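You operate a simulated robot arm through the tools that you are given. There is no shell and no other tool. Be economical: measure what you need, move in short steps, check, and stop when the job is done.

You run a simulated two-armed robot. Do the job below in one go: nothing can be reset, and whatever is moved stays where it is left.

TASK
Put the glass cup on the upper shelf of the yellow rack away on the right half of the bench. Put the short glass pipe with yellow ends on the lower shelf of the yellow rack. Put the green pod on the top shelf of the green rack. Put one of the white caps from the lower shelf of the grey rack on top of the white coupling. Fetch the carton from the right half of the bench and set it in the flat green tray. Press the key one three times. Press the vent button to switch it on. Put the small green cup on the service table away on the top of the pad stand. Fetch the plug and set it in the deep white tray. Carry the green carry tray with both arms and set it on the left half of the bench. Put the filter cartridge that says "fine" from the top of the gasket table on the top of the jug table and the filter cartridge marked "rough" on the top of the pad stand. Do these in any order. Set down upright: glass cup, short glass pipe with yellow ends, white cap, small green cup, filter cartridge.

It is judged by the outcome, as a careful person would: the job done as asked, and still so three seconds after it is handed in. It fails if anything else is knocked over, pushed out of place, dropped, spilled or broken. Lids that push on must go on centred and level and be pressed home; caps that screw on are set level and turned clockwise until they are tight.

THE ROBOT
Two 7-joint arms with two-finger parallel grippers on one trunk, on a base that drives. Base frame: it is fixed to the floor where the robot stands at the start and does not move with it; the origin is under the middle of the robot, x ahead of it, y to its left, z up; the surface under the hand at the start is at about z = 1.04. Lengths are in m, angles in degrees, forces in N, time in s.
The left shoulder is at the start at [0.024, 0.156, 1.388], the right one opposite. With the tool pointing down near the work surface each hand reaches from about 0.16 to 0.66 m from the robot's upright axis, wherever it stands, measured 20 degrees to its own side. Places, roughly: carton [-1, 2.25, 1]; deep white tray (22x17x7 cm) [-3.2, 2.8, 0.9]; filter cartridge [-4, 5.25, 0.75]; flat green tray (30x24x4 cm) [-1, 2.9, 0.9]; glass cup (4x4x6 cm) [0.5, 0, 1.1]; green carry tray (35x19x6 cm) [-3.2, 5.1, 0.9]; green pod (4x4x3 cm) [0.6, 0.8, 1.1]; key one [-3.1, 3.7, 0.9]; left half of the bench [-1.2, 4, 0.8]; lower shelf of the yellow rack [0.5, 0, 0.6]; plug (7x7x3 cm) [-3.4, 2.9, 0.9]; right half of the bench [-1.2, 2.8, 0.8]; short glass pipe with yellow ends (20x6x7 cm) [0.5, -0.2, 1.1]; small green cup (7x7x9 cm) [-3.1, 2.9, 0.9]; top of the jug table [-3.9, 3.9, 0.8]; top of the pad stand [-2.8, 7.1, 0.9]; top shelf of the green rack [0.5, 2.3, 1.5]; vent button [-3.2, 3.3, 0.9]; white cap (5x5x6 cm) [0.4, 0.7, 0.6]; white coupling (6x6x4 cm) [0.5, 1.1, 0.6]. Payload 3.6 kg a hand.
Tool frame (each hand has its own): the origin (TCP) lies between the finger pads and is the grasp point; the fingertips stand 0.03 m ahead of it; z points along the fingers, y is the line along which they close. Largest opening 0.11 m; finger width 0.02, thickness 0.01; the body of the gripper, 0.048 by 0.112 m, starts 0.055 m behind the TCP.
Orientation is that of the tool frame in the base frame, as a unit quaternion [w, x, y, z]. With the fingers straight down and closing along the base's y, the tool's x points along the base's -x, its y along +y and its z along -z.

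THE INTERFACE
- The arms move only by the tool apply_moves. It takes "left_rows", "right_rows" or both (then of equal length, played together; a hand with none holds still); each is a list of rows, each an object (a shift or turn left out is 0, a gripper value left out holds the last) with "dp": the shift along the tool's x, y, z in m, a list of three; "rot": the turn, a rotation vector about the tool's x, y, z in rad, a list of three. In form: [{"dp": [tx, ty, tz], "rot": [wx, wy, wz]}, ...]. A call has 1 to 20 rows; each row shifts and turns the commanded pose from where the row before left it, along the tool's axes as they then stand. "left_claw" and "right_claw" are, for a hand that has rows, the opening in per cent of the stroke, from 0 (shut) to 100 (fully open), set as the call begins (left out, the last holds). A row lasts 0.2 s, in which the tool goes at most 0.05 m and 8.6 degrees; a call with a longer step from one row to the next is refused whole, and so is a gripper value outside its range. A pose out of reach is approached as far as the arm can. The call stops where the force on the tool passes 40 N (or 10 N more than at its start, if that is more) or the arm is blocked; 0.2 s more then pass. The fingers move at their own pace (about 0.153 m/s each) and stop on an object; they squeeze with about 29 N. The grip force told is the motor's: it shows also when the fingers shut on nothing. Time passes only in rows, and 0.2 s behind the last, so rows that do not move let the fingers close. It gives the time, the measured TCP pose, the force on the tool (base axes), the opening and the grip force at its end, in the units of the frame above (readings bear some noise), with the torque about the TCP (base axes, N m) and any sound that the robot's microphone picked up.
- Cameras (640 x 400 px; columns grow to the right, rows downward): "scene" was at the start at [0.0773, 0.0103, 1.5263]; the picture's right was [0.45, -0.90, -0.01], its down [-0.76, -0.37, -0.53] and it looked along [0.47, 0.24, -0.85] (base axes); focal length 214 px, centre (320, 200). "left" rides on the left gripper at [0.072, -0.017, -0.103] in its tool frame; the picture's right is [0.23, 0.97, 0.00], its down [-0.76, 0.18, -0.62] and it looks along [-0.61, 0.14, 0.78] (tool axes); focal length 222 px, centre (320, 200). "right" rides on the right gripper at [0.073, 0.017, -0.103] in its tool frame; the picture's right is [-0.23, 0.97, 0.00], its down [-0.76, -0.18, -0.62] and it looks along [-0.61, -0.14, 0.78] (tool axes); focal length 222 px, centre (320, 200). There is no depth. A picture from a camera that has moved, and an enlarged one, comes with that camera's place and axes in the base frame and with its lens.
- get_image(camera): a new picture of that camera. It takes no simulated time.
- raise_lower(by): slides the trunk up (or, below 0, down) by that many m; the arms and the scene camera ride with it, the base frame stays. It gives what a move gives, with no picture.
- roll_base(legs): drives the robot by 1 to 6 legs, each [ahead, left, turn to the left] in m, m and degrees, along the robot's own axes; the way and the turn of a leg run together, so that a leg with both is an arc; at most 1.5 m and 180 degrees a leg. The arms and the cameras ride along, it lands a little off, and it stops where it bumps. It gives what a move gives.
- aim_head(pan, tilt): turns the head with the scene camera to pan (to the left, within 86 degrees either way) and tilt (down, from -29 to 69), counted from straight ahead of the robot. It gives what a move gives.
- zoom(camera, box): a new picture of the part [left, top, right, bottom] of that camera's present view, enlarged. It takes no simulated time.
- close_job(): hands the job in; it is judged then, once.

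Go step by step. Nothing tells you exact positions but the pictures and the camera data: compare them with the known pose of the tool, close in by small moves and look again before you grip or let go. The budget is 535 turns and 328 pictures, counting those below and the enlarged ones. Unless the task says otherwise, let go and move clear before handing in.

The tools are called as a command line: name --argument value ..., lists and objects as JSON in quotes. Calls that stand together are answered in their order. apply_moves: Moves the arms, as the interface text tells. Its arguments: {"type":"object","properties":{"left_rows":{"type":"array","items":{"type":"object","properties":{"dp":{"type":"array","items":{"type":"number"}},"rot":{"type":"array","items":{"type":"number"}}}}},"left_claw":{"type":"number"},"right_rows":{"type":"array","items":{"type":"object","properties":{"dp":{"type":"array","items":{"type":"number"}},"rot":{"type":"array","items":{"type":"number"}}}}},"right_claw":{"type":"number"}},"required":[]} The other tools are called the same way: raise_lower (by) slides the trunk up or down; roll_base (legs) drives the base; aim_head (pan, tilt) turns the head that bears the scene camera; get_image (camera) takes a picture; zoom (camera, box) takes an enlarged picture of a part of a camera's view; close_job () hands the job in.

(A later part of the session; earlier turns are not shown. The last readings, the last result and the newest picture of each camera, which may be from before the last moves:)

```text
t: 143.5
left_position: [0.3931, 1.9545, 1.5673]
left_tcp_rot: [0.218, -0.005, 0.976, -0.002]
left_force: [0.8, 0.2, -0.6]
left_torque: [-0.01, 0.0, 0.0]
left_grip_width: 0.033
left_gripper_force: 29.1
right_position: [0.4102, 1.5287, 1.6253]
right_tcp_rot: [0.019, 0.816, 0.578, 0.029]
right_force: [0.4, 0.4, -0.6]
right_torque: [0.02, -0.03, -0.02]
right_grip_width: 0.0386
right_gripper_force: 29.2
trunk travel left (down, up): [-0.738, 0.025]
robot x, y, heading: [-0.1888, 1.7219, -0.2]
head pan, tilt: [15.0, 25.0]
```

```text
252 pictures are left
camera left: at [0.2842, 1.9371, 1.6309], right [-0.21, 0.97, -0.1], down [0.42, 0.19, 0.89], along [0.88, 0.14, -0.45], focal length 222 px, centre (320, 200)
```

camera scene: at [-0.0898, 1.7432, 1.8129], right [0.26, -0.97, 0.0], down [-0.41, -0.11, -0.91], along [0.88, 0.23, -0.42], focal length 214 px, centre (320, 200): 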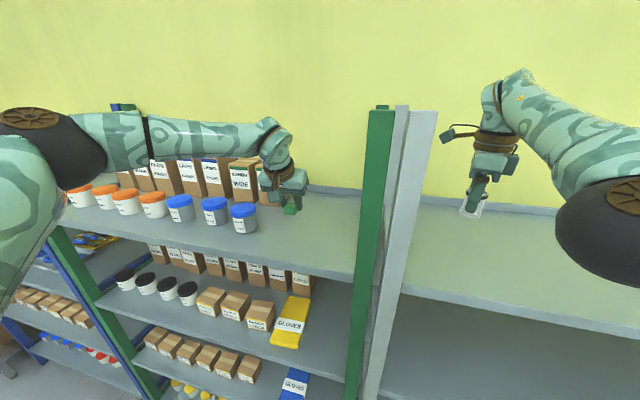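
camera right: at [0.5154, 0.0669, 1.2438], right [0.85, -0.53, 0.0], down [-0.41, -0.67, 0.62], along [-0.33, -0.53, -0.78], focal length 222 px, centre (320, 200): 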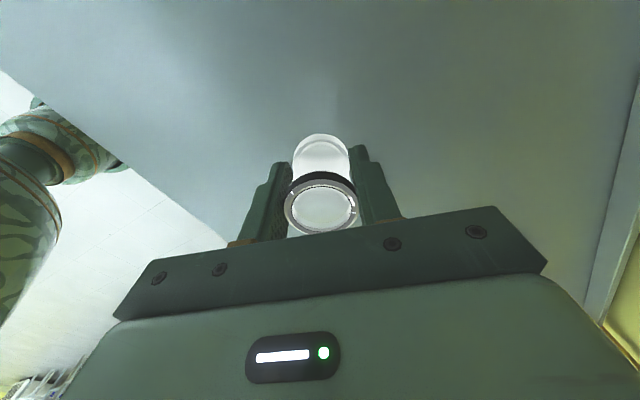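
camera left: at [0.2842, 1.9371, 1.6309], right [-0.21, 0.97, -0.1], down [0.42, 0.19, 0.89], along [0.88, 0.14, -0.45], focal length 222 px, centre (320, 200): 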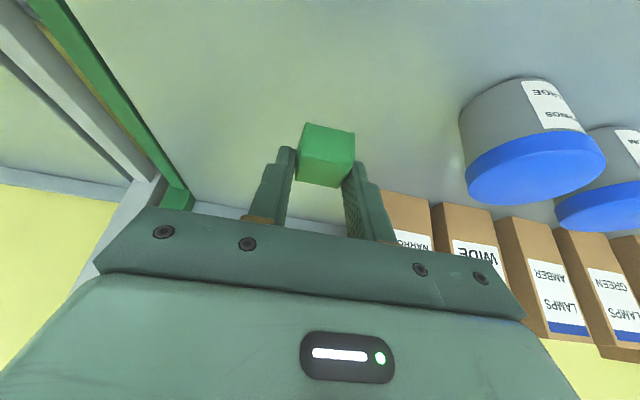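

Clear space. I lower straight down until it touches.

apply_moves --left_rows '[{"dp": [0.0085, 0, 0.0181]}, {"dp": [0.0085, 0, 0.0181]}, {}]'

apply_moves --left_rows '[{"dp": [0.0021, 0, 0.0045]}, {"dp": [0.0021, 0, 0.0045]}, {"dp": [0.0021, 0, 0.0045]}, {}]'

zoom --camera "scene" --box '[220, 160, 348, 240]'

```text
t: 144.3
left_position: [0.3959, 1.9543, 1.5266]
left_tcp_rot: [0.218, -0.005, 0.976, -0.002]
left_force: [-0.8, 0.0, -0.8]
left_torque: [-0.01, 0.0, 0.02]
left_grip_width: 0.0324
left_gripper_force: 29.1
right_position: [0.4122, 1.5287, 1.6248]
right_tcp_rot: [0.019, 0.816, 0.578, 0.027]
right_force: [0.1, -0.2, -0.8]
right_torque: [-0.01, -0.01, 0.03]
right_grip_width: 0.0385
right_gripper_force: 28.9
trunk travel left (down, up): [-0.738, 0.025]
robot x, y, heading: [-0.1891, 1.7209, -0.3]
head pan, tilt: [15.0, 25.0]
```

```text
t: 145.3
left_position: [0.397, 1.9547, 1.5109]
left_tcp_rot: [0.218, -0.004, 0.976, -0.002]
left_force: [0.5, 0.2, -0.1]
left_torque: [-0.02, -0.02, -0.01]
left_grip_width: 0.0328
left_gripper_force: 29.3
right_position: [0.4122, 1.5294, 1.6247]
right_tcp_rot: [0.019, 0.816, 0.578, 0.028]
right_force: [0.0, -0.4, -0.6]
right_torque: [-0.01, -0.02, 0.0]
right_grip_width: 0.0387
right_gripper_force: 29.3
trunk travel left (down, up): [-0.738, 0.025]
robot x, y, heading: [-0.1876, 1.7186, -0.3]
head pan, tilt: [15.0, 25.0]
```

```text
5.00 times, centred on (284, 200) of scene
camera zoom: at [-0.0881, 1.7432, 1.8128], right [0.26, -0.97, 0.0], down [-0.41, -0.11, -0.91], along [0.88, 0.23, -0.42], focal length 1072 px, centre (500, 200)
```

zoom: 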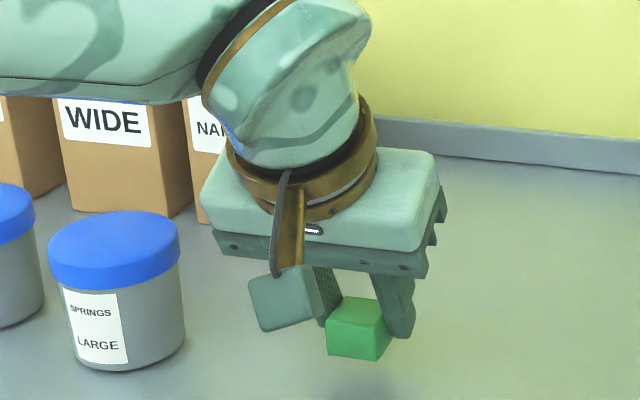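

Not touching yet; I continue down in small steps.

apply_moves --left_rows '[{"dp": [0.0021, 0, 0.0045]}, {"dp": [0.0021, 0, 0.0045]}, {"dp": [0.0021, 0, 0.0045]}, {}]'

```text
t: 146.3
left_position: [0.3963, 1.9534, 1.4961]
left_tcp_rot: [0.219, -0.004, 0.976, -0.003]
left_force: [-0.1, 0.2, -0.6]
left_torque: [0.01, 0.01, 0.03]
left_grip_width: 0.0327
left_gripper_force: 29.2
right_position: [0.4123, 1.5278, 1.6262]
right_tcp_rot: [0.019, 0.815, 0.578, 0.027]
right_force: [-0.3, 0.1, -1.2]
right_torque: [0.01, 0.0, -0.01]
right_grip_width: 0.0385
right_gripper_force: 29.2
trunk travel left (down, up): [-0.738, 0.025]
robot x, y, heading: [-0.1863, 1.7194, -0.3]
head pan, tilt: [15.0, 25.0]
```

apply_moves --left_rows '[{"dp": [0.0021, 0, 0.0045]}, {"dp": [0.0021, 0, 0.0045]}, {}]'

zoom --camera "scene" --box '[220, 160, 348, 240]'

```text
t: 147.1
left_position: [0.3943, 1.9528, 1.4924]
left_tcp_rot: [0.223, -0.004, 0.975, -0.003]
left_force: [5.2, 5.2, 38.2]
left_torque: [0.28, -0.3, -0.03]
left_grip_width: 0.0328
left_gripper_force: 29.2
right_position: [0.4085, 1.5285, 1.6266]
right_tcp_rot: [0.019, 0.815, 0.578, 0.028]
right_force: [-0.6, 1.0, -0.5]
right_torque: [-0.01, 0.01, -0.02]
right_grip_width: 0.0385
right_gripper_force: 29.1
trunk travel left (down, up): [-0.738, 0.025]
robot x, y, heading: [-0.1894, 1.7208, 0.0]
head pan, tilt: [15.0, 25.0]
```

```text
5.00 times, centred on (284, 200) of scene
camera zoom: at [-0.0912, 1.7427, 1.8133], right [0.26, -0.97, 0.0], down [-0.41, -0.11, -0.91], along [0.88, 0.23, -0.42], focal length 1072 px, centre (500, 200)
```

zoom: 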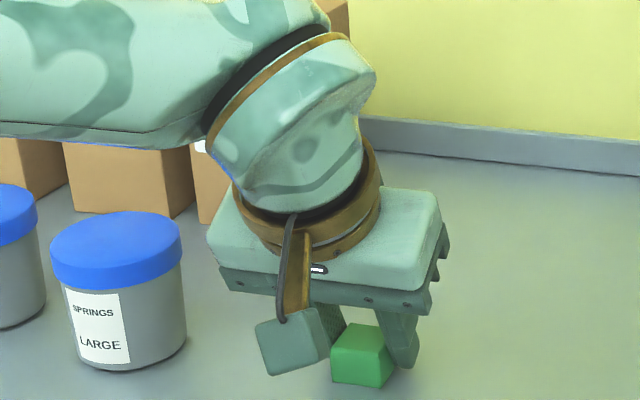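

Touching. I ease up, release and retreat along the tool axis.

apply_moves --left_rows '[{"dp": [-0.0025, 0, -0.0055]}, {}]'

apply_moves --left_rows '[{}, {}, {}, {"dp": [0, 0, -0.025]}, {"dp": [0, 0, -0.025]}, {"dp": [0, 0, -0.025]}, {}]' --left_claw 70

zoom --camera "scene" --box '[220, 160, 348, 240]'

```text
t: 147.7
left_position: [0.3953, 1.9538, 1.4919]
left_tcp_rot: [0.217, -0.004, 0.976, -0.002]
left_force: [2.7, 0.9, 14.3]
left_torque: [0.1, -0.39, 0.04]
left_grip_width: 0.0328
left_gripper_force: 29.2
right_position: [0.4115, 1.5271, 1.6245]
right_tcp_rot: [0.019, 0.816, 0.578, 0.028]
right_force: [-0.7, -0.8, -1.0]
right_torque: [0.0, 0.0, 0.04]
right_grip_width: 0.0389
right_gripper_force: 28.6
trunk travel left (down, up): [-0.738, 0.025]
robot x, y, heading: [-0.1883, 1.7187, -0.4]
head pan, tilt: [15.0, 25.0]
```

```text
t: 149.3
left_position: [0.3643, 1.9538, 1.5609]
left_tcp_rot: [0.219, -0.004, 0.976, -0.002]
left_force: [-0.8, 0.6, 0.2]
left_torque: [0.0, 0.01, 0.0]
left_grip_width: 0.0771
left_gripper_force: 0.1
right_position: [0.4131, 1.5278, 1.6252]
right_tcp_rot: [0.018, 0.815, 0.578, 0.028]
right_force: [-0.8, 0.1, -1.4]
right_torque: [-0.02, -0.01, 0.02]
right_grip_width: 0.0387
right_gripper_force: 28.9
trunk travel left (down, up): [-0.738, 0.025]
robot x, y, heading: [-0.1897, 1.7231, -0.0]
head pan, tilt: [15.0, 25.0]
```

```text
5.00 times, centred on (284, 200) of scene
camera zoom: at [-0.0874, 1.743, 1.8127], right [0.26, -0.97, 0.0], down [-0.41, -0.11, -0.91], along [0.88, 0.23, -0.42], focal length 1072 px, centre (500, 200)
```

zoom: 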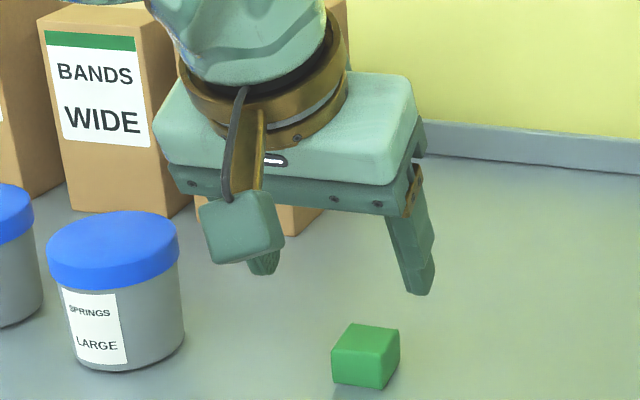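

Pod placed. I back out and turn toward the bench for a look.

roll_base --legs '[[-0.42, 0, 0]]'

apply_moves --left_rows '[{"dp": [0.036, 0, -0.017]}, {"dp": [0.036, 0, -0.017]}, {"dp": [0.036, 0, -0.017]}, {"dp": [0.036, 0, -0.017]}, {"dp": [0.036, 0, -0.017]}]'

roll_base --legs '[[0, -0.15, 90]]'

aim_head --pan 35 --tilt 25

get_image --camera "scene"

```text
t: 151.9
left_position: [-0.0595, 1.953, 1.5597]
left_tcp_rot: [0.217, -0.002, 0.976, -0.003]
left_force: [0.0, 0.0, 0.1]
left_torque: [0.03, 0.04, 0.0]
left_grip_width: 0.0767
left_gripper_force: 0.0
right_position: [-0.0136, 1.5277, 1.6245]
right_tcp_rot: [0.018, 0.818, 0.575, 0.028]
right_force: [0.0, 0.9, -0.7]
right_torque: [-0.01, 0.0, 0.0]
right_grip_width: 0.0387
right_gripper_force: 29.1
trunk travel left (down, up): [-0.738, 0.025]
robot x, y, heading: [-0.6165, 1.7216, -0.8]
head pan, tilt: [15.0, 25.0]
```

```text
t: 153.1
left_position: [-0.2628, 1.9514, 1.5629]
left_tcp_rot: [0.218, -0.001, 0.976, -0.003]
left_force: [0.3, 0.6, 0.0]
left_torque: [-0.06, -0.04, -0.04]
left_grip_width: 0.0771
left_gripper_force: 0.0
right_position: [-0.0177, 1.5257, 1.6269]
right_tcp_rot: [0.02, 0.817, 0.575, 0.029]
right_force: [0.2, -0.1, 0.2]
right_torque: [0.02, -0.02, 0.01]
right_grip_width: 0.0385
right_gripper_force: 29.1
trunk travel left (down, up): [-0.738, 0.025]
robot x, y, heading: [-0.6164, 1.7251, -0.5]
head pan, tilt: [15.0, 25.0]
```

```text
t: 157.2
left_position: [-0.7402, 1.9833, 1.5633]
left_tcp_rot: [0.158, -0.683, 0.698, 0.149]
left_force: [-0.5, 0.0, -0.2]
left_torque: [-0.02, -0.01, 0.0]
left_grip_width: 0.0769
left_gripper_force: 0.0
right_position: [-0.3114, 2.2182, 1.625]
right_tcp_rot: [-0.006, 0.183, 0.983, 0.034]
right_force: [-0.3, 0.2, -0.6]
right_torque: [-0.01, 0.01, 0.02]
right_grip_width: 0.0386
right_gripper_force: 29.0
trunk travel left (down, up): [-0.738, 0.025]
robot x, y, heading: [-0.5225, 1.627, 88.1]
head pan, tilt: [15.0, 25.0]
```

```text
t: 158.1
left_position: [-0.7396, 1.9844, 1.5623]
left_tcp_rot: [0.158, -0.682, 0.698, 0.151]
left_force: [-0.1, 0.4, 0.0]
left_torque: [-0.03, 0.01, -0.01]
left_grip_width: 0.0768
left_gripper_force: 0.0
right_position: [-0.311, 2.2194, 1.6246]
right_tcp_rot: [-0.005, 0.182, 0.983, 0.032]
right_force: [-0.7, 0.2, -1.1]
right_torque: [0.02, -0.02, 0.05]
right_grip_width: 0.0389
right_gripper_force: 28.9
trunk travel left (down, up): [-0.738, 0.025]
robot x, y, heading: [-0.5203, 1.6269, 88.4]
head pan, tilt: [35.0, 25.0]
```

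```text
248 pictures are left
camera scene: at [-0.5702, 1.7121, 1.8128], right [0.84, 0.55, 0.0], down [0.23, -0.35, -0.91], along [-0.49, 0.76, -0.42], focal length 214 px, centre (320, 200)
```

scene: 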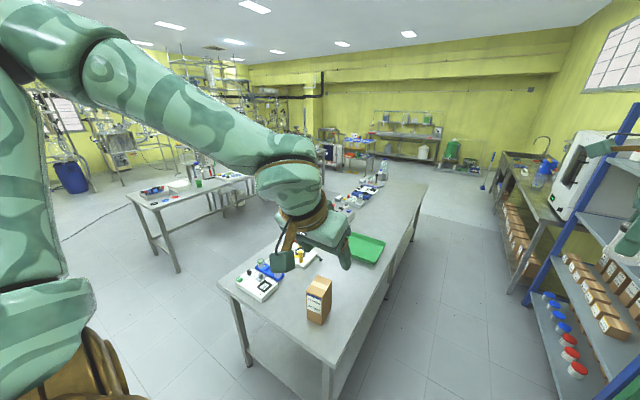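

I now see the whole bench: x from about -1.52 to -0.77, near end y ≈ 2.13, carton near the end, green tray behind it. I'll go along the east aisle and face the bench (heading 180°), to set the cup between carton and tray.

roll_base --legs '[[0, -0.18, 1.5], [0.95, 0, 0], [0, 0, 90]]'

aim_head --pan 0 --tilt 45

get_image --camera "scene"

```text
t: 167.8
left_position: [-0.6919, 2.3577, 1.5635]
left_tcp_rot: [-0.009, 0.976, -0.024, -0.218]
left_force: [-1.0, -0.1, -0.5]
left_torque: [0.0, 0.0, 0.0]
left_grip_width: 0.0772
left_gripper_force: 0.1
right_position: [-0.9174, 2.7937, 1.6258]
right_tcp_rot: [-0.028, -0.555, 0.831, 0.019]
right_force: [0.4, 1.0, -0.5]
right_torque: [-0.01, 0.01, 0.0]
right_grip_width: 0.0383
right_gripper_force: 29.0
trunk travel left (down, up): [-0.738, 0.025]
robot x, y, heading: [-0.3273, 2.5662, 176.6]
head pan, tilt: [35.0, 25.0]
```

```text
t: 168.9
left_position: [-0.6939, 2.358, 1.5631]
left_tcp_rot: [-0.008, 0.976, -0.024, -0.218]
left_force: [0.5, -0.8, 0.6]
left_torque: [0.04, -0.01, 0.05]
left_grip_width: 0.0771
left_gripper_force: 0.0
right_position: [-0.916, 2.7935, 1.6254]
right_tcp_rot: [-0.026, -0.554, 0.832, 0.02]
right_force: [-0.8, -0.3, -0.7]
right_torque: [-0.03, -0.01, -0.02]
right_grip_width: 0.0386
right_gripper_force: 29.3
trunk travel left (down, up): [-0.738, 0.025]
robot x, y, heading: [-0.3262, 2.5668, 176.7]
head pan, tilt: [0.0, 45.0]
```

```text
247 pictures are left
camera scene: at [-0.4189, 2.5714, 1.7822], right [0.06, 1.0, 0.0], down [0.71, -0.04, -0.71], along [-0.71, 0.04, -0.71], focal length 214 px, centre (320, 200)
```

scene: 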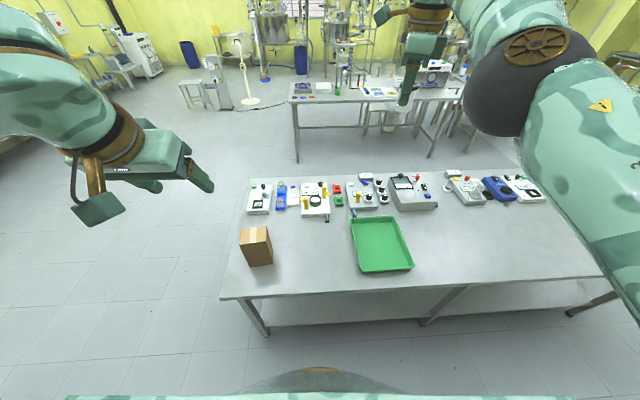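

Spot for the cup: between carton and tray, about [-0.95, 2.55]. I lower the trunk and shift a little.

roll_base --legs '[[0, 0.12, 3.3]]'

raise_lower --by -0.4

get_image --camera "scene"

```text
t: 170.1
left_position: [-0.6838, 2.2179, 1.5641]
left_tcp_rot: [-0.002, 0.976, 0.003, -0.219]
left_force: [0.0, 0.3, -0.5]
left_torque: [-0.02, 0.01, -0.02]
left_grip_width: 0.0771
left_gripper_force: 0.0
right_position: [-0.9326, 2.6395, 1.6243]
right_tcp_rot: [-0.027, -0.578, 0.815, 0.018]
right_force: [0.3, 1.6, -0.7]
right_torque: [-0.02, -0.01, -0.04]
right_grip_width: 0.0386
right_gripper_force: 29.3
trunk travel left (down, up): [-0.738, 0.025]
robot x, y, heading: [-0.3303, 2.4428, 179.8]
head pan, tilt: [0.0, 45.0]
```

```text
t: 173.9
left_position: [-0.6886, 2.2164, 1.1582]
left_tcp_rot: [-0.003, 0.978, 0.004, -0.21]
left_force: [-0.2, 0.7, 0.3]
left_torque: [0.03, -0.02, -0.02]
left_grip_width: 0.0771
left_gripper_force: 0.1
right_position: [-0.97, 2.6382, 1.1603]
right_tcp_rot: [0.019, -0.578, 0.816, -0.014]
right_force: [0.0, 0.3, 0.6]
right_torque: [0.0, 0.0, -0.02]
right_grip_width: 0.0387
right_gripper_force: 28.9
trunk travel left (down, up): [-0.338, 0.425]
robot x, y, heading: [-0.3334, 2.4443, 179.8]
head pan, tilt: [0.0, 45.0]
```

```text
246 pictures are left
camera scene: at [-0.4762, 2.4452, 1.3805], right [0.0, 1.0, 0.0], down [0.71, 0.0, -0.71], along [-0.71, 0.0, -0.71], focal length 214 px, centre (320, 200)
```

scene: 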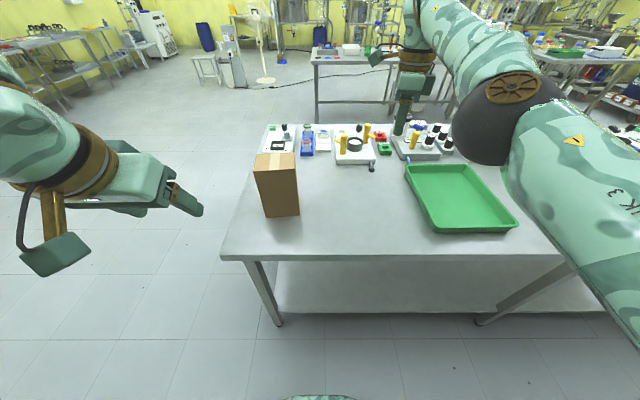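

apply_moves --right_rows '[{"rot": [-0.045, 0.015, 0]}, {"dp": [0.0126, -0.0044, 0.035]}, {"dp": [0.0126, -0.0044, 0.035]}, {"dp": [0.0126, -0.0044, 0.035]}, {"dp": [0.0126, -0.0044, 0.035]}, {"dp": [0.0126, -0.0044, 0.035]}, {"dp": [0.0126, -0.0044, 0.035]}, {}]'

get_image --camera "scene"

```text
t: 175.7
left_position: [-0.6888, 2.2169, 1.1582]
left_tcp_rot: [-0.002, 0.978, 0.004, -0.21]
left_force: [0.3, 1.3, 0.1]
left_torque: [0.01, 0.01, -0.02]
left_grip_width: 0.0771
left_gripper_force: 0.0
right_position: [-0.9724, 2.5533, 0.9546]
right_tcp_rot: [-0.001, -0.578, 0.816, 0.0]
right_force: [0.1, 0.7, -1.1]
right_torque: [-0.01, 0.0, 0.01]
right_grip_width: 0.0388
right_gripper_force: 29.0
right hand out of reach, approached as far as the arm can: row 1, 2, 3, 7
trunk travel left (down, up): [-0.338, 0.425]
robot x, y, heading: [-0.3323, 2.4474, 180.0]
head pan, tilt: [0.0, 45.0]
```

```text
245 pictures are left
camera scene: at [-0.4764, 2.4452, 1.3804], right [0.0, 1.0, 0.0], down [0.71, 0.0, -0.71], along [-0.71, 0.0, -0.71], focal length 214 px, centre (320, 200)
```

scene: 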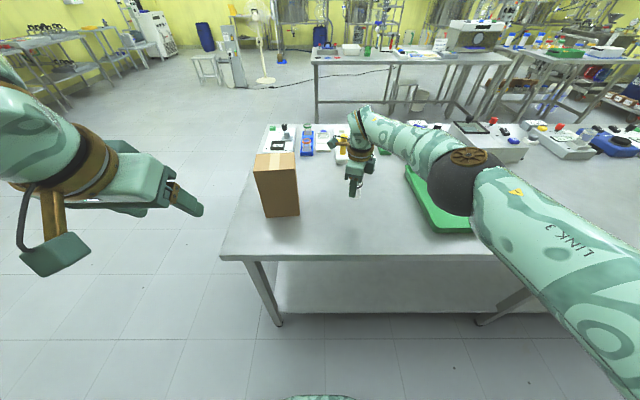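

apply_moves --right_rows '[{"dp": [0, 0, 0.01]}, {"dp": [0, 0, 0.01]}, {"dp": [0, 0, 0.005]}, {}]'

zoom --camera "scene" --box '[300, 140, 420, 215]'

```text
t: 176.7
left_position: [-0.6886, 2.2158, 1.1582]
left_tcp_rot: [-0.003, 0.978, 0.004, -0.21]
left_force: [-0.1, 0.5, -0.5]
left_torque: [0.01, 0.0, -0.02]
left_grip_width: 0.0768
left_gripper_force: 0.0
right_position: [-0.9731, 2.5544, 0.9301]
right_tcp_rot: [-0.002, -0.579, 0.816, 0.001]
right_force: [0.0, 1.3, -1.4]
right_torque: [0.02, -0.02, 0.01]
right_grip_width: 0.0385
right_gripper_force: 28.4
trunk travel left (down, up): [-0.338, 0.425]
robot x, y, heading: [-0.3311, 2.4478, 180.1]
head pan, tilt: [0.0, 45.0]
```

```text
5.33 times, centred on (360, 178) of scene
camera zoom: at [-0.4764, 2.4446, 1.3804], right [0.0, 1.0, 0.0], down [0.71, 0.0, -0.71], along [-0.71, 0.0, -0.71], focal length 1144 px, centre (107, 320)
```

zoom: 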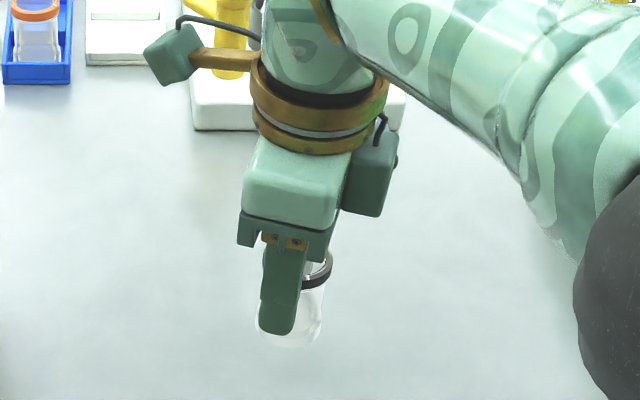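

apply_moves --right_rows '[{"dp": [0, 0, 0.004]}, {"dp": [0, 0, 0.004]}, {"dp": [0, 0, 0.004]}, {}]'

```text
t: 177.7
left_position: [-0.6885, 2.2155, 1.1581]
left_tcp_rot: [-0.003, 0.978, 0.004, -0.21]
left_force: [0.6, 0.9, 0.0]
left_torque: [0.01, 0.02, 0.0]
left_grip_width: 0.077
left_gripper_force: 0.0
right_position: [-0.9683, 2.5544, 0.9198]
right_tcp_rot: [-0.001, -0.578, 0.816, -0.001]
right_force: [-0.4, -0.5, -0.5]
right_torque: [0.01, -0.01, -0.01]
right_grip_width: 0.0385
right_gripper_force: 29.3
right hand out of reach, approached as far as the arm can: row 1, 3
trunk travel left (down, up): [-0.338, 0.425]
robot x, y, heading: [-0.3302, 2.4464, 179.7]
head pan, tilt: [0.0, 45.0]
```

apply_moves --right_rows '[{"dp": [-0.001, -0.003, 0.004]}, {"dp": [-0.001, -0.003, 0.004]}, {"dp": [0, 0, 0.004]}, {}]'

```text
t: 178.7
left_position: [-0.6892, 2.2158, 1.1577]
left_tcp_rot: [-0.002, 0.978, 0.003, -0.21]
left_force: [0.4, -0.1, -0.2]
left_torque: [-0.01, 0.05, 0.02]
left_grip_width: 0.077
left_gripper_force: 0.0
right_position: [-0.9642, 2.555, 0.9074]
right_tcp_rot: [-0.001, -0.578, 0.816, 0.0]
right_force: [-0.5, -0.3, -0.2]
right_torque: [0.04, 0.01, -0.01]
right_grip_width: 0.0385
right_gripper_force: 29.1
trunk travel left (down, up): [-0.338, 0.425]
robot x, y, heading: [-0.3315, 2.4441, 180.1]
head pan, tilt: [0.0, 45.0]
```

apply_moves --right_rows '[{"dp": [0, 0, 0.003]}, {"dp": [0, 0, 0.003]}, {"dp": [0, 0, 0.003]}, {}]'

zoom --camera "scene" --box '[300, 140, 420, 215]'

```text
t: 179.7
left_position: [-0.6901, 2.2153, 1.1585]
left_tcp_rot: [-0.002, 0.978, 0.004, -0.21]
left_force: [-0.1, -0.4, 0.6]
left_torque: [0.01, 0.02, 0.01]
left_grip_width: 0.077
left_gripper_force: 0.0
right_position: [-0.9636, 2.5541, 0.8982]
right_tcp_rot: [-0.001, -0.578, 0.816, 0.0]
right_force: [0.3, -0.1, -1.5]
right_torque: [0.02, 0.03, 0.01]
right_grip_width: 0.0387
right_gripper_force: 29.2
trunk travel left (down, up): [-0.338, 0.425]
robot x, y, heading: [-0.3338, 2.4464, 179.9]
head pan, tilt: [0.0, 45.0]
```

```text
5.33 times, centred on (360, 178) of scene
camera zoom: at [-0.4765, 2.4453, 1.3804], right [0.0, 1.0, 0.0], down [0.71, 0.0, -0.71], along [-0.71, 0.0, -0.71], focal length 1144 px, centre (107, 320)
```

zoom: 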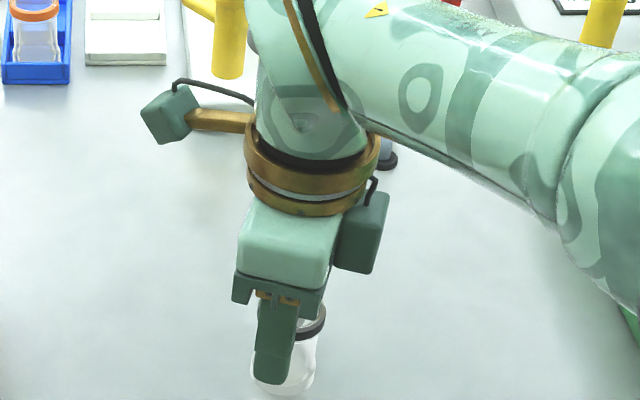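

apply_moves --right_rows '[{"dp": [0, 0, 0.004]}, {"dp": [0, 0, 0.004]}, {"dp": [0, 0, 0.004]}, {}]'

```text
t: 180.7
left_position: [-0.6883, 2.2159, 1.1583]
left_tcp_rot: [-0.003, 0.978, 0.004, -0.211]
left_force: [0.1, 0.3, -0.2]
left_torque: [-0.03, 0.03, -0.02]
left_grip_width: 0.0772
left_gripper_force: 0.1
right_position: [-0.963, 2.5544, 0.8894]
right_tcp_rot: [-0.002, -0.579, 0.816, 0.001]
right_force: [-5.6, 0.7, 22.3]
right_torque: [0.05, 0.05, 0.03]
right_grip_width: 0.0386
right_gripper_force: 29.0
trunk travel left (down, up): [-0.338, 0.425]
robot x, y, heading: [-0.3308, 2.4451, 179.5]
head pan, tilt: [0.0, 45.0]
```

Contact: the bench top is at about z 0.85. I release and rise.

apply_moves --right_rows '[{"dp": [0, 0, -0.002]}, {}]'

apply_moves --right_rows '[{}, {}, {}, {"dp": [0, 0, -0.02]}, {"dp": [0, 0, -0.03]}, {"dp": [0, 0, -0.03]}, {"dp": [0, 0, -0.04]}, {"dp": [0, 0, -0.04]}, {"dp": [0, 0, -0.04]}]' --right_claw 100

get_image --camera "scene"

```text
t: 181.3
left_position: [-0.6876, 2.2161, 1.1586]
left_tcp_rot: [-0.002, 0.978, 0.004, -0.211]
left_force: [-0.4, 0.5, -0.2]
left_torque: [0.02, -0.01, 0.03]
left_grip_width: 0.077
left_gripper_force: 0.0
right_position: [-0.9626, 2.5548, 0.8896]
right_tcp_rot: [0.0, -0.578, 0.816, 0.0]
right_force: [-2.5, 0.0, 7.8]
right_torque: [0.02, 0.12, 0.01]
right_grip_width: 0.0385
right_gripper_force: 29.1
trunk travel left (down, up): [-0.338, 0.425]
robot x, y, heading: [-0.3297, 2.4445, 179.9]
head pan, tilt: [0.0, 45.0]
```

```text
t: 183.3
left_position: [-0.688, 2.2166, 1.1581]
left_tcp_rot: [-0.003, 0.978, 0.004, -0.211]
left_force: [0.4, -1.0, -0.3]
left_torque: [-0.01, 0.02, -0.01]
left_grip_width: 0.0769
left_gripper_force: 0.1
right_position: [-0.9655, 2.5551, 1.0899]
right_tcp_rot: [0.0, -0.577, 0.817, 0.0]
right_force: [0.5, -0.3, 0.4]
right_torque: [-0.02, -0.03, -0.01]
right_grip_width: 0.1102
right_gripper_force: 0.1
trunk travel left (down, up): [-0.338, 0.425]
robot x, y, heading: [-0.3301, 2.4492, 179.9]
head pan, tilt: [0.0, 45.0]
```

```text
242 pictures are left
camera scene: at [-0.4757, 2.445, 1.3805], right [0.0, 1.0, 0.0], down [0.71, 0.0, -0.71], along [-0.71, 0.0, -0.71], focal length 214 px, centre (320, 200)
```

scene: 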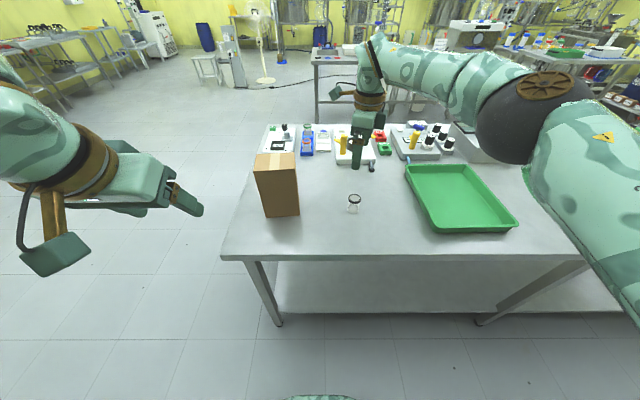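

Cup stands upright on the bench. Next the carton (about [-0.97, 2.32], top z ≈ 1.04) with the right hand: raise, rotate to close along x and shift the base.

apply_moves --right_rows '[{"dp": [0, 0, -0.02], "rot": [0, 0, -0.113]}, {"dp": [0, 0, -0.02], "rot": [0, 0, -0.113]}, {"dp": [0, 0, -0.02], "rot": [0, 0, -0.113]}, {}]'

roll_base --legs '[[0, 0.24, 0]]'

get_image --camera "right"

get_image --camera "scene"

```text
t: 184.3
left_position: [-0.6895, 2.2161, 1.1584]
left_tcp_rot: [-0.002, 0.978, 0.003, -0.21]
left_force: [-1.5, 0.3, 0.2]
left_torque: [0.0, 0.01, 0.03]
left_grip_width: 0.0771
left_gripper_force: 0.0
right_position: [-0.9653, 2.5558, 1.1498]
right_tcp_rot: [0.001, 0.708, -0.706, 0.0]
right_force: [-1.0, -0.2, -0.8]
right_torque: [-0.01, -0.01, 0.0]
right_grip_width: 0.1101
right_gripper_force: 0.1
trunk travel left (down, up): [-0.338, 0.425]
robot x, y, heading: [-0.3284, 2.4465, 179.8]
head pan, tilt: [0.0, 45.0]
```

```text
t: 186.1
left_position: [-0.6908, 1.976, 1.1584]
left_tcp_rot: [-0.002, 0.978, 0.005, -0.21]
left_force: [0.7, -0.8, 0.5]
left_torque: [0.03, 0.0, -0.01]
left_grip_width: 0.0768
left_gripper_force: 0.1
right_position: [-0.9663, 2.3153, 1.1492]
right_tcp_rot: [0.0, 0.708, -0.706, 0.0]
right_force: [-1.8, -0.6, 0.1]
right_torque: [-0.03, 0.02, 0.02]
right_grip_width: 0.1098
right_gripper_force: 0.0
trunk travel left (down, up): [-0.338, 0.425]
robot x, y, heading: [-0.3325, 2.2086, 179.7]
head pan, tilt: [0.0, 45.0]
```

```text
241 pictures are left
camera right: at [-0.984, 2.2442, 1.2524], right [-0.97, 0.23, 0.0], down [0.18, 0.76, 0.62], along [0.14, 0.61, -0.78], focal length 222 px, centre (320, 200)
```

right: 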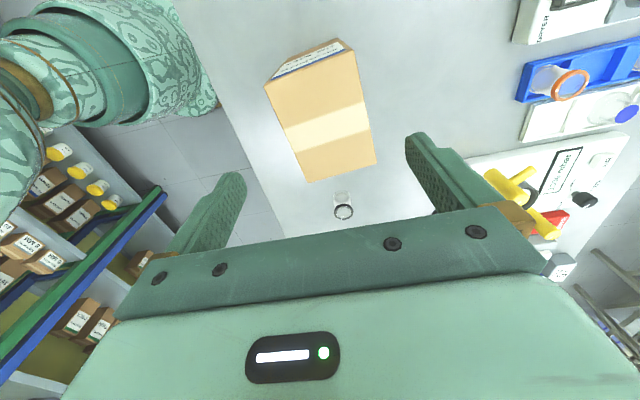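

```text
240 pictures are left
camera scene: at [-0.4772, 2.2043, 1.3804], right [0.0, 1.0, 0.0], down [0.71, 0.0, -0.71], along [-0.71, 0.0, -0.71], focal length 214 px, centre (320, 200)
```

scene: 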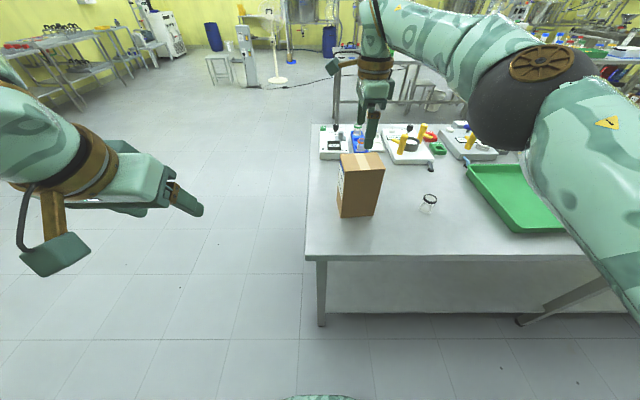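

Carton top centre ≈ [-0.973, 2.326], 8 cm deep, turned about 4°. I align and lower to just above.

apply_moves --right_rows '[{"dp": [-0.0115, 0.0062, 0.02], "rot": [0, 0, -0.07]}, {"dp": [0, 0, 0.02]}, {"dp": [0, 0, 0.015]}, {}]'

get_image --camera "right"

```text
t: 187.1
left_position: [-0.6887, 1.9755, 1.1592]
left_tcp_rot: [-0.002, 0.978, 0.004, -0.21]
left_force: [0.2, 1.1, 0.8]
left_torque: [-0.04, 0.0, 0.01]
left_grip_width: 0.077
left_gripper_force: 0.1
right_position: [-0.9716, 2.3287, 1.0955]
right_tcp_rot: [0.002, 0.732, -0.682, 0.0]
right_force: [-0.9, 0.3, 0.5]
right_torque: [0.02, 0.01, 0.0]
right_grip_width: 0.1099
right_gripper_force: 0.0
trunk travel left (down, up): [-0.338, 0.425]
robot x, y, heading: [-0.3345, 2.206, 179.8]
head pan, tilt: [0.0, 45.0]
```

```text
239 pictures are left
camera right: at [-0.9847, 2.2563, 1.1983], right [-0.99, 0.16, 0.0], down [0.12, 0.77, 0.62], along [0.1, 0.61, -0.78], focal length 222 px, centre (320, 200)
```

right: 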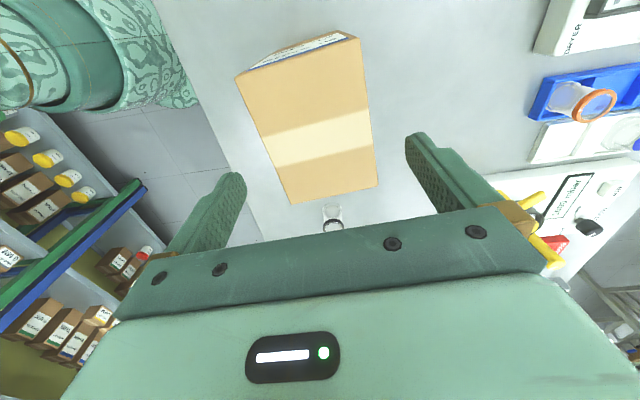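

apply_moves --right_rows '[{"dp": [0.003, 0, 0.02]}, {"dp": [0, 0, 0.02]}, {"dp": [0, 0, 0.02]}, {"dp": [0, 0, 0.02]}, {}]'

apply_moves --right_rows '[{}, {}, {}]' --right_claw 0

apply_moves --right_rows '[{"dp": [0, 0, -0.02]}, {"dp": [0, 0, -0.02]}, {"dp": [0, 0, -0.02]}, {"dp": [0, 0, -0.02]}, {"dp": [0, 0, -0.02]}, {}]'

get_image --camera "scene"

```text
t: 188.3
left_position: [-0.6882, 1.9757, 1.1585]
left_tcp_rot: [-0.003, 0.978, 0.003, -0.21]
left_force: [0.3, -0.3, -0.2]
left_torque: [0.03, 0.01, -0.01]
left_grip_width: 0.077
left_gripper_force: 0.0
right_position: [-0.9724, 2.3233, 1.0148]
right_tcp_rot: [0.001, 0.732, -0.682, 0.0]
right_force: [-0.9, -0.3, 0.4]
right_torque: [0.0, 0.04, 0.02]
right_grip_width: 0.1101
right_gripper_force: 0.0
trunk travel left (down, up): [-0.338, 0.425]
robot x, y, heading: [-0.3344, 2.2082, 179.6]
head pan, tilt: [0.0, 45.0]
```

```text
t: 189.1
left_position: [-0.69, 1.9771, 1.1589]
left_tcp_rot: [-0.002, 0.978, 0.004, -0.209]
left_force: [0.2, -0.5, 0.1]
left_torque: [-0.02, 0.02, 0.01]
left_grip_width: 0.077
left_gripper_force: 0.1
right_position: [-0.9725, 2.3232, 1.0152]
right_tcp_rot: [0.001, 0.732, -0.681, 0.001]
right_force: [-0.1, -0.1, 0.0]
right_torque: [-0.22, 0.07, -0.02]
right_grip_width: 0.0822
right_gripper_force: 29.3
trunk travel left (down, up): [-0.338, 0.425]
robot x, y, heading: [-0.3301, 2.2075, 179.8]
head pan, tilt: [0.0, 45.0]
```

```text
t: 190.5
left_position: [-0.6902, 1.9765, 1.1584]
left_tcp_rot: [-0.002, 0.978, 0.004, -0.21]
left_force: [0.3, 0.7, -0.6]
left_torque: [-0.01, 0.0, 0.03]
left_grip_width: 0.0772
left_gripper_force: 0.0
right_position: [-0.9725, 2.3256, 1.1144]
right_tcp_rot: [0.002, 0.732, -0.681, 0.001]
right_force: [-0.2, 0.6, -4.7]
right_torque: [-0.02, 0.04, 0.02]
right_grip_width: 0.0825
right_gripper_force: 29.1
trunk travel left (down, up): [-0.338, 0.425]
robot x, y, heading: [-0.33, 2.2064, 179.6]
head pan, tilt: [0.0, 45.0]
```

```text
238 pictures are left
camera scene: at [-0.4778, 2.2056, 1.3802], right [0.0, 1.0, 0.0], down [0.71, 0.0, -0.71], along [-0.71, 0.0, -0.71], focal length 214 px, centre (320, 200)
```

scene: 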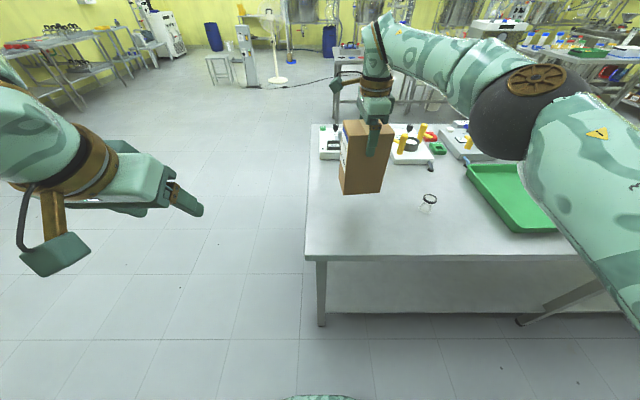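

Carton lifted. I raise a little more and shift the base to bring it over the tray (y ≈ 2.90).

apply_moves --right_rows '[{"dp": [0, 0, -0.02]}, {"dp": [0, 0, -0.02]}, {}]'

roll_base --legs '[[0, -0.575, 0]]'

get_image --camera "scene"

```text
t: 191.3
left_position: [-0.6897, 1.9771, 1.1584]
left_tcp_rot: [-0.002, 0.978, 0.004, -0.21]
left_force: [0.3, 0.3, -0.3]
left_torque: [0.0, -0.01, 0.02]
left_grip_width: 0.0771
left_gripper_force: 0.1
right_position: [-0.9706, 2.3233, 1.1557]
right_tcp_rot: [0.002, 0.732, -0.682, 0.001]
right_force: [0.6, 0.4, -4.3]
right_torque: [0.0, -0.01, -0.01]
right_grip_width: 0.0825
right_gripper_force: 28.9
right hand out of reach, approached as far as the arm can: row 2
trunk travel left (down, up): [-0.338, 0.425]
robot x, y, heading: [-0.3309, 2.2068, 180.0]
head pan, tilt: [0.0, 45.0]
```

```text
t: 194.6
left_position: [-0.6895, 2.5452, 1.1581]
left_tcp_rot: [-0.001, 0.978, 0.006, -0.209]
left_force: [0.0, 0.9, 0.1]
left_torque: [-0.07, -0.03, -0.01]
left_grip_width: 0.0772
left_gripper_force: 0.1
right_position: [-0.972, 2.8894, 1.1555]
right_tcp_rot: [0.003, 0.734, -0.679, 0.001]
right_force: [-0.3, 0.5, -4.1]
right_torque: [-0.01, 0.0, 0.01]
right_grip_width: 0.0821
right_gripper_force: 28.8
trunk travel left (down, up): [-0.338, 0.425]
robot x, y, heading: [-0.3346, 2.7719, -179.8]
head pan, tilt: [0.0, 45.0]
```

```text
237 pictures are left
camera scene: at [-0.4776, 2.775, 1.3803], right [0.0, 1.0, 0.0], down [0.71, 0.0, -0.71], along [-0.71, 0.0, -0.71], focal length 214 px, centre (320, 200)
```

scene: 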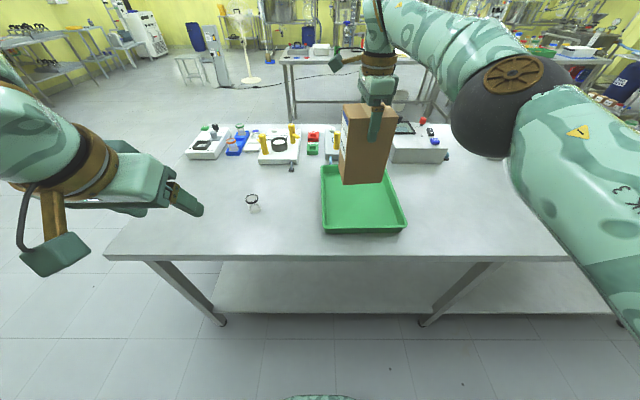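

Over the tray. I nudge it to the middle and lower until contact.

apply_moves --right_rows '[{"dp": [-0.02, 0, 0]}, {"dp": [0, 0, 0.03]}, {"dp": [0, 0, 0.03]}, {"dp": [0, 0, 0.03]}, {"dp": [0, 0, 0.02]}, {}]'

apply_moves --right_rows '[{"dp": [0, 0, 0.005]}, {"dp": [0, 0, 0.005]}, {"dp": [0, 0, 0.005]}, {"dp": [0, 0, 0.005]}, {"dp": [0, 0, 0.005]}, {}]'

get_image --camera "scene"

```text
t: 195.9
left_position: [-0.6888, 2.5441, 1.1578]
left_tcp_rot: [-0.002, 0.978, 0.007, -0.209]
left_force: [-0.3, 0.4, -0.5]
left_torque: [0.03, -0.04, -0.02]
left_grip_width: 0.0773
left_gripper_force: 0.2
right_position: [-0.972, 2.908, 1.0446]
right_tcp_rot: [0.003, 0.734, -0.679, 0.0]
right_force: [-0.2, -0.2, -3.6]
right_torque: [0.02, 0.02, -0.02]
right_grip_width: 0.0821
right_gripper_force: 28.9
trunk travel left (down, up): [-0.338, 0.425]
robot x, y, heading: [-0.3362, 2.7817, -179.8]
head pan, tilt: [0.0, 45.0]
```

```text
t: 197.3
left_position: [-0.6886, 2.5442, 1.1577]
left_tcp_rot: [-0.002, 0.978, 0.006, -0.209]
left_force: [0.0, -0.6, 0.0]
left_torque: [-0.01, 0.05, 0.01]
left_grip_width: 0.077
left_gripper_force: 0.0
right_position: [-0.9732, 2.9073, 1.0195]
right_tcp_rot: [0.002, 0.734, -0.68, 0.001]
right_force: [-0.3, 0.5, -1.7]
right_torque: [0.22, 0.02, 0.04]
right_grip_width: 0.0822
right_gripper_force: 28.5
trunk travel left (down, up): [-0.338, 0.425]
robot x, y, heading: [-0.3334, 2.7785, -179.8]
head pan, tilt: [0.0, 45.0]
```

```text
236 pictures are left
camera scene: at [-0.4774, 2.7744, 1.3804], right [0.0, 1.0, 0.0], down [0.71, 0.0, -0.71], along [-0.71, 0.0, -0.71], focal length 214 px, centre (320, 200)
```

scene: 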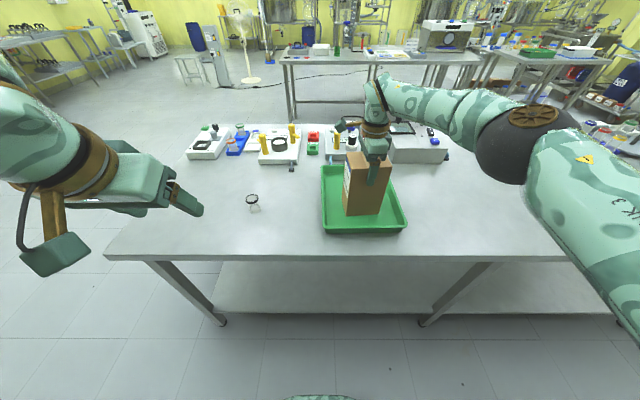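

apply_moves --right_rows '[{"dp": [0, 0, 0.002]}, {}]'

apply_moves --right_rows '[{}, {}, {}, {"dp": [0, 0, -0.02]}, {"dp": [0, 0, -0.03]}, {"dp": [0, 0, -0.04]}, {"dp": [0, 0, -0.03]}, {}]' --right_claw 100

get_image --camera "scene"

```text
t: 197.9
left_position: [-0.6875, 2.5453, 1.1597]
left_tcp_rot: [-0.002, 0.978, 0.007, -0.21]
left_force: [1.3, 0.5, -0.5]
left_torque: [0.01, 0.01, -0.01]
left_grip_width: 0.077
left_gripper_force: 0.1
right_position: [-0.9721, 2.9078, 1.0208]
right_tcp_rot: [0.003, 0.733, -0.68, -0.003]
right_force: [-4.5, 1.7, 16.0]
right_torque: [0.53, 0.15, 0.2]
right_grip_width: 0.0822
right_gripper_force: 28.7
trunk travel left (down, up): [-0.338, 0.425]
robot x, y, heading: [-0.3338, 2.7764, -179.8]
head pan, tilt: [0.0, 45.0]
```

```text
t: 199.8
left_position: [-0.6886, 2.5442, 1.158]
left_tcp_rot: [-0.001, 0.978, 0.007, -0.21]
left_force: [0.1, -0.6, -0.3]
left_torque: [-0.04, 0.0, 0.0]
left_grip_width: 0.077
left_gripper_force: 0.1
right_position: [-0.9729, 2.9097, 1.1375]
right_tcp_rot: [0.002, 0.734, -0.679, 0.0]
right_force: [0.4, 0.4, 0.2]
right_torque: [0.01, -0.04, 0.01]
right_grip_width: 0.1098
right_gripper_force: 0.1
trunk travel left (down, up): [-0.338, 0.425]
robot x, y, heading: [-0.3348, 2.7769, -179.9]
head pan, tilt: [0.0, 45.0]
```

```text
235 pictures are left
camera scene: at [-0.4774, 2.7746, 1.3803], right [0.0, 1.0, 0.0], down [0.71, 0.0, -0.71], along [-0.71, 0.0, -0.71], focal length 214 px, centre (320, 200)
```

scene: 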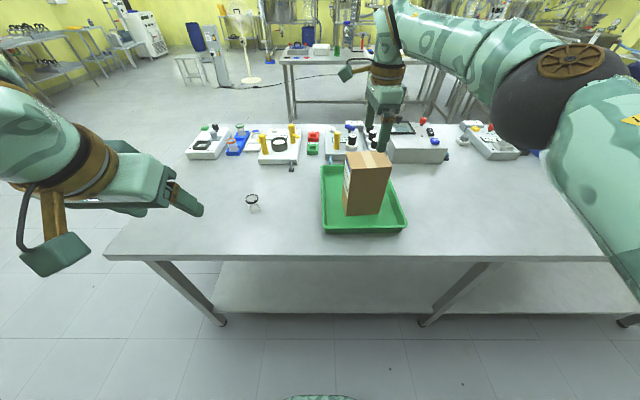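

Carton is in the tray. Now the service table to the west: I go round the south end of the bench.

roll_base --legs '[[0, 1.25, 0], [1.3, 0, 0]]'

aim_head --pan -30 --tilt 25

get_image --camera "scene"

```text
t: 212.1
left_position: [-1.9189, 1.1906, 1.1571]
left_tcp_rot: [0.007, 0.977, 0.043, -0.21]
left_force: [0.6, -0.3, 0.3]
left_torque: [0.0, -0.01, 0.01]
left_grip_width: 0.0774
left_gripper_force: 0.0
right_position: [-2.2292, 1.5348, 1.1373]
right_tcp_rot: [0.003, 0.759, -0.652, 0.0]
right_force: [-0.6, -0.4, -0.5]
right_torque: [0.01, -0.03, -0.03]
right_grip_width: 0.1098
right_gripper_force: 0.0
trunk travel left (down, up): [-0.338, 0.425]
robot x, y, heading: [-1.5852, 1.4492, -175.2]
head pan, tilt: [0.0, 45.0]
```

```text
t: 213.1
left_position: [-1.9201, 1.1913, 1.158]
left_tcp_rot: [0.007, 0.977, 0.043, -0.209]
left_force: [0.2, 0.3, 0.2]
left_torque: [0.0, -0.01, 0.03]
left_grip_width: 0.077
left_gripper_force: 0.0
right_position: [-2.2289, 1.5345, 1.1373]
right_tcp_rot: [0.003, 0.759, -0.651, 0.001]
right_force: [0.2, 0.0, -0.5]
right_torque: [0.03, -0.01, 0.02]
right_grip_width: 0.1101
right_gripper_force: 0.0
trunk travel left (down, up): [-0.338, 0.425]
robot x, y, heading: [-1.5833, 1.451, -175.6]
head pan, tilt: [-30.0, 25.0]
```

```text
234 pictures are left
camera scene: at [-1.728, 1.4821, 1.4109], right [0.43, 0.9, 0.0], down [0.38, -0.18, -0.91], along [-0.82, 0.39, -0.42], focal length 214 px, centre (320, 200)
```

scene: 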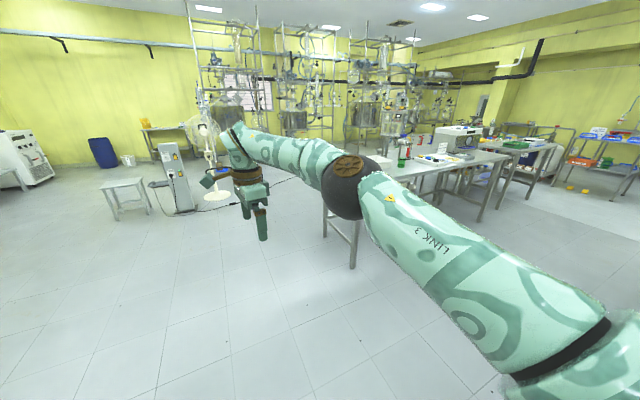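

roll_base --legs '[[0.9, 0, -4.4], [0, -1.35, 0]]'

aim_head --pan 0 --tilt 40

get_image --camera "scene"

```text
t: 224.1
left_position: [-2.8216, 2.5408, 1.1572]
left_tcp_rot: [-0.001, 0.978, 0.006, -0.21]
left_force: [0.2, 0.5, 0.2]
left_torque: [-0.01, -0.01, -0.01]
left_grip_width: 0.0768
left_gripper_force: 0.0
right_position: [-3.1039, 2.9071, 1.1381]
right_tcp_rot: [0.003, 0.733, -0.68, 0.0]
right_force: [-0.5, 0.1, -0.1]
right_torque: [-0.02, 0.05, -0.01]
right_grip_width: 0.1102
right_gripper_force: 0.0
trunk travel left (down, up): [-0.338, 0.425]
robot x, y, heading: [-2.4652, 2.7668, 180.0]
head pan, tilt: [-30.0, 25.0]
```

```text
t: 225.1
left_position: [-2.8209, 2.5394, 1.1582]
left_tcp_rot: [-0.001, 0.978, 0.006, -0.209]
left_force: [-0.4, 1.2, -0.7]
left_torque: [0.02, 0.01, 0.01]
left_grip_width: 0.0768
left_gripper_force: 0.1
right_position: [-3.1043, 2.9061, 1.1365]
right_tcp_rot: [0.002, 0.733, -0.68, 0.0]
right_force: [-0.3, 0.8, 0.3]
right_torque: [0.01, -0.01, 0.01]
right_grip_width: 0.11
right_gripper_force: 0.1
trunk travel left (down, up): [-0.338, 0.425]
robot x, y, heading: [-2.4651, 2.7691, 180.4]
head pan, tilt: [0.0, 40.0]
```

```text
233 pictures are left
camera scene: at [-2.6133, 2.7698, 1.3877], right [0.0, 1.0, 0.0], down [0.64, 0.0, -0.77], along [-0.77, 0.0, -0.64], focal length 214 px, centre (320, 200)
```

scene: 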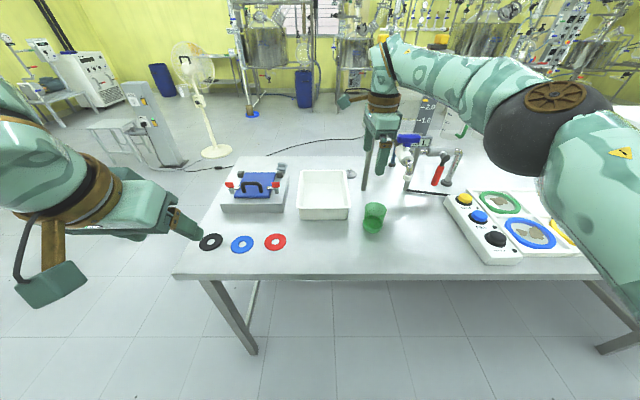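

zoom --camera "scene" --box '[190, 130, 430, 280]'

zoom --camera "scene" --box '[400, 130, 640, 280]'

```text
2.67 times, centred on (310, 205) of scene
camera zoom: at [-2.6133, 2.7698, 1.3877], right [0.0, 1.0, 0.0], down [0.64, 0.0, -0.77], along [-0.77, 0.0, -0.64], focal length 572 px, centre (347, 187)
```

zoom: 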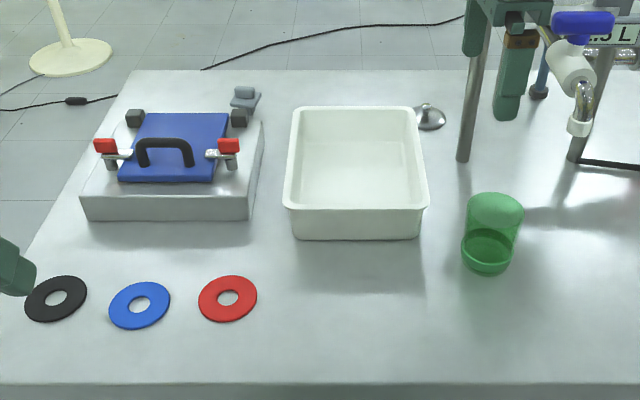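

```text
2.67 times, centred on (520, 205) of scene
camera zoom: at [-2.6133, 2.7698, 1.3877], right [0.0, 1.0, 0.0], down [0.64, 0.0, -0.77], along [-0.77, 0.0, -0.64], focal length 572 px, centre (-213, 187)
```

zoom: 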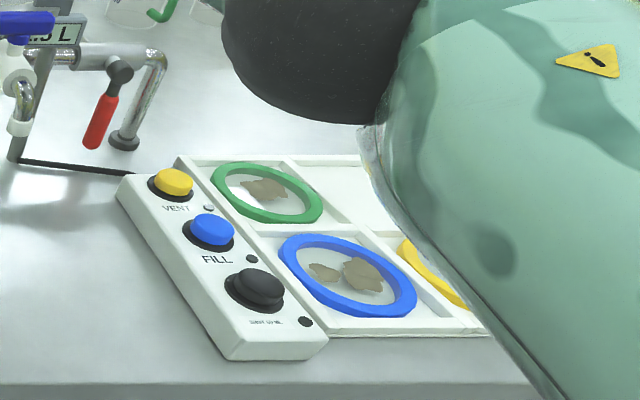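

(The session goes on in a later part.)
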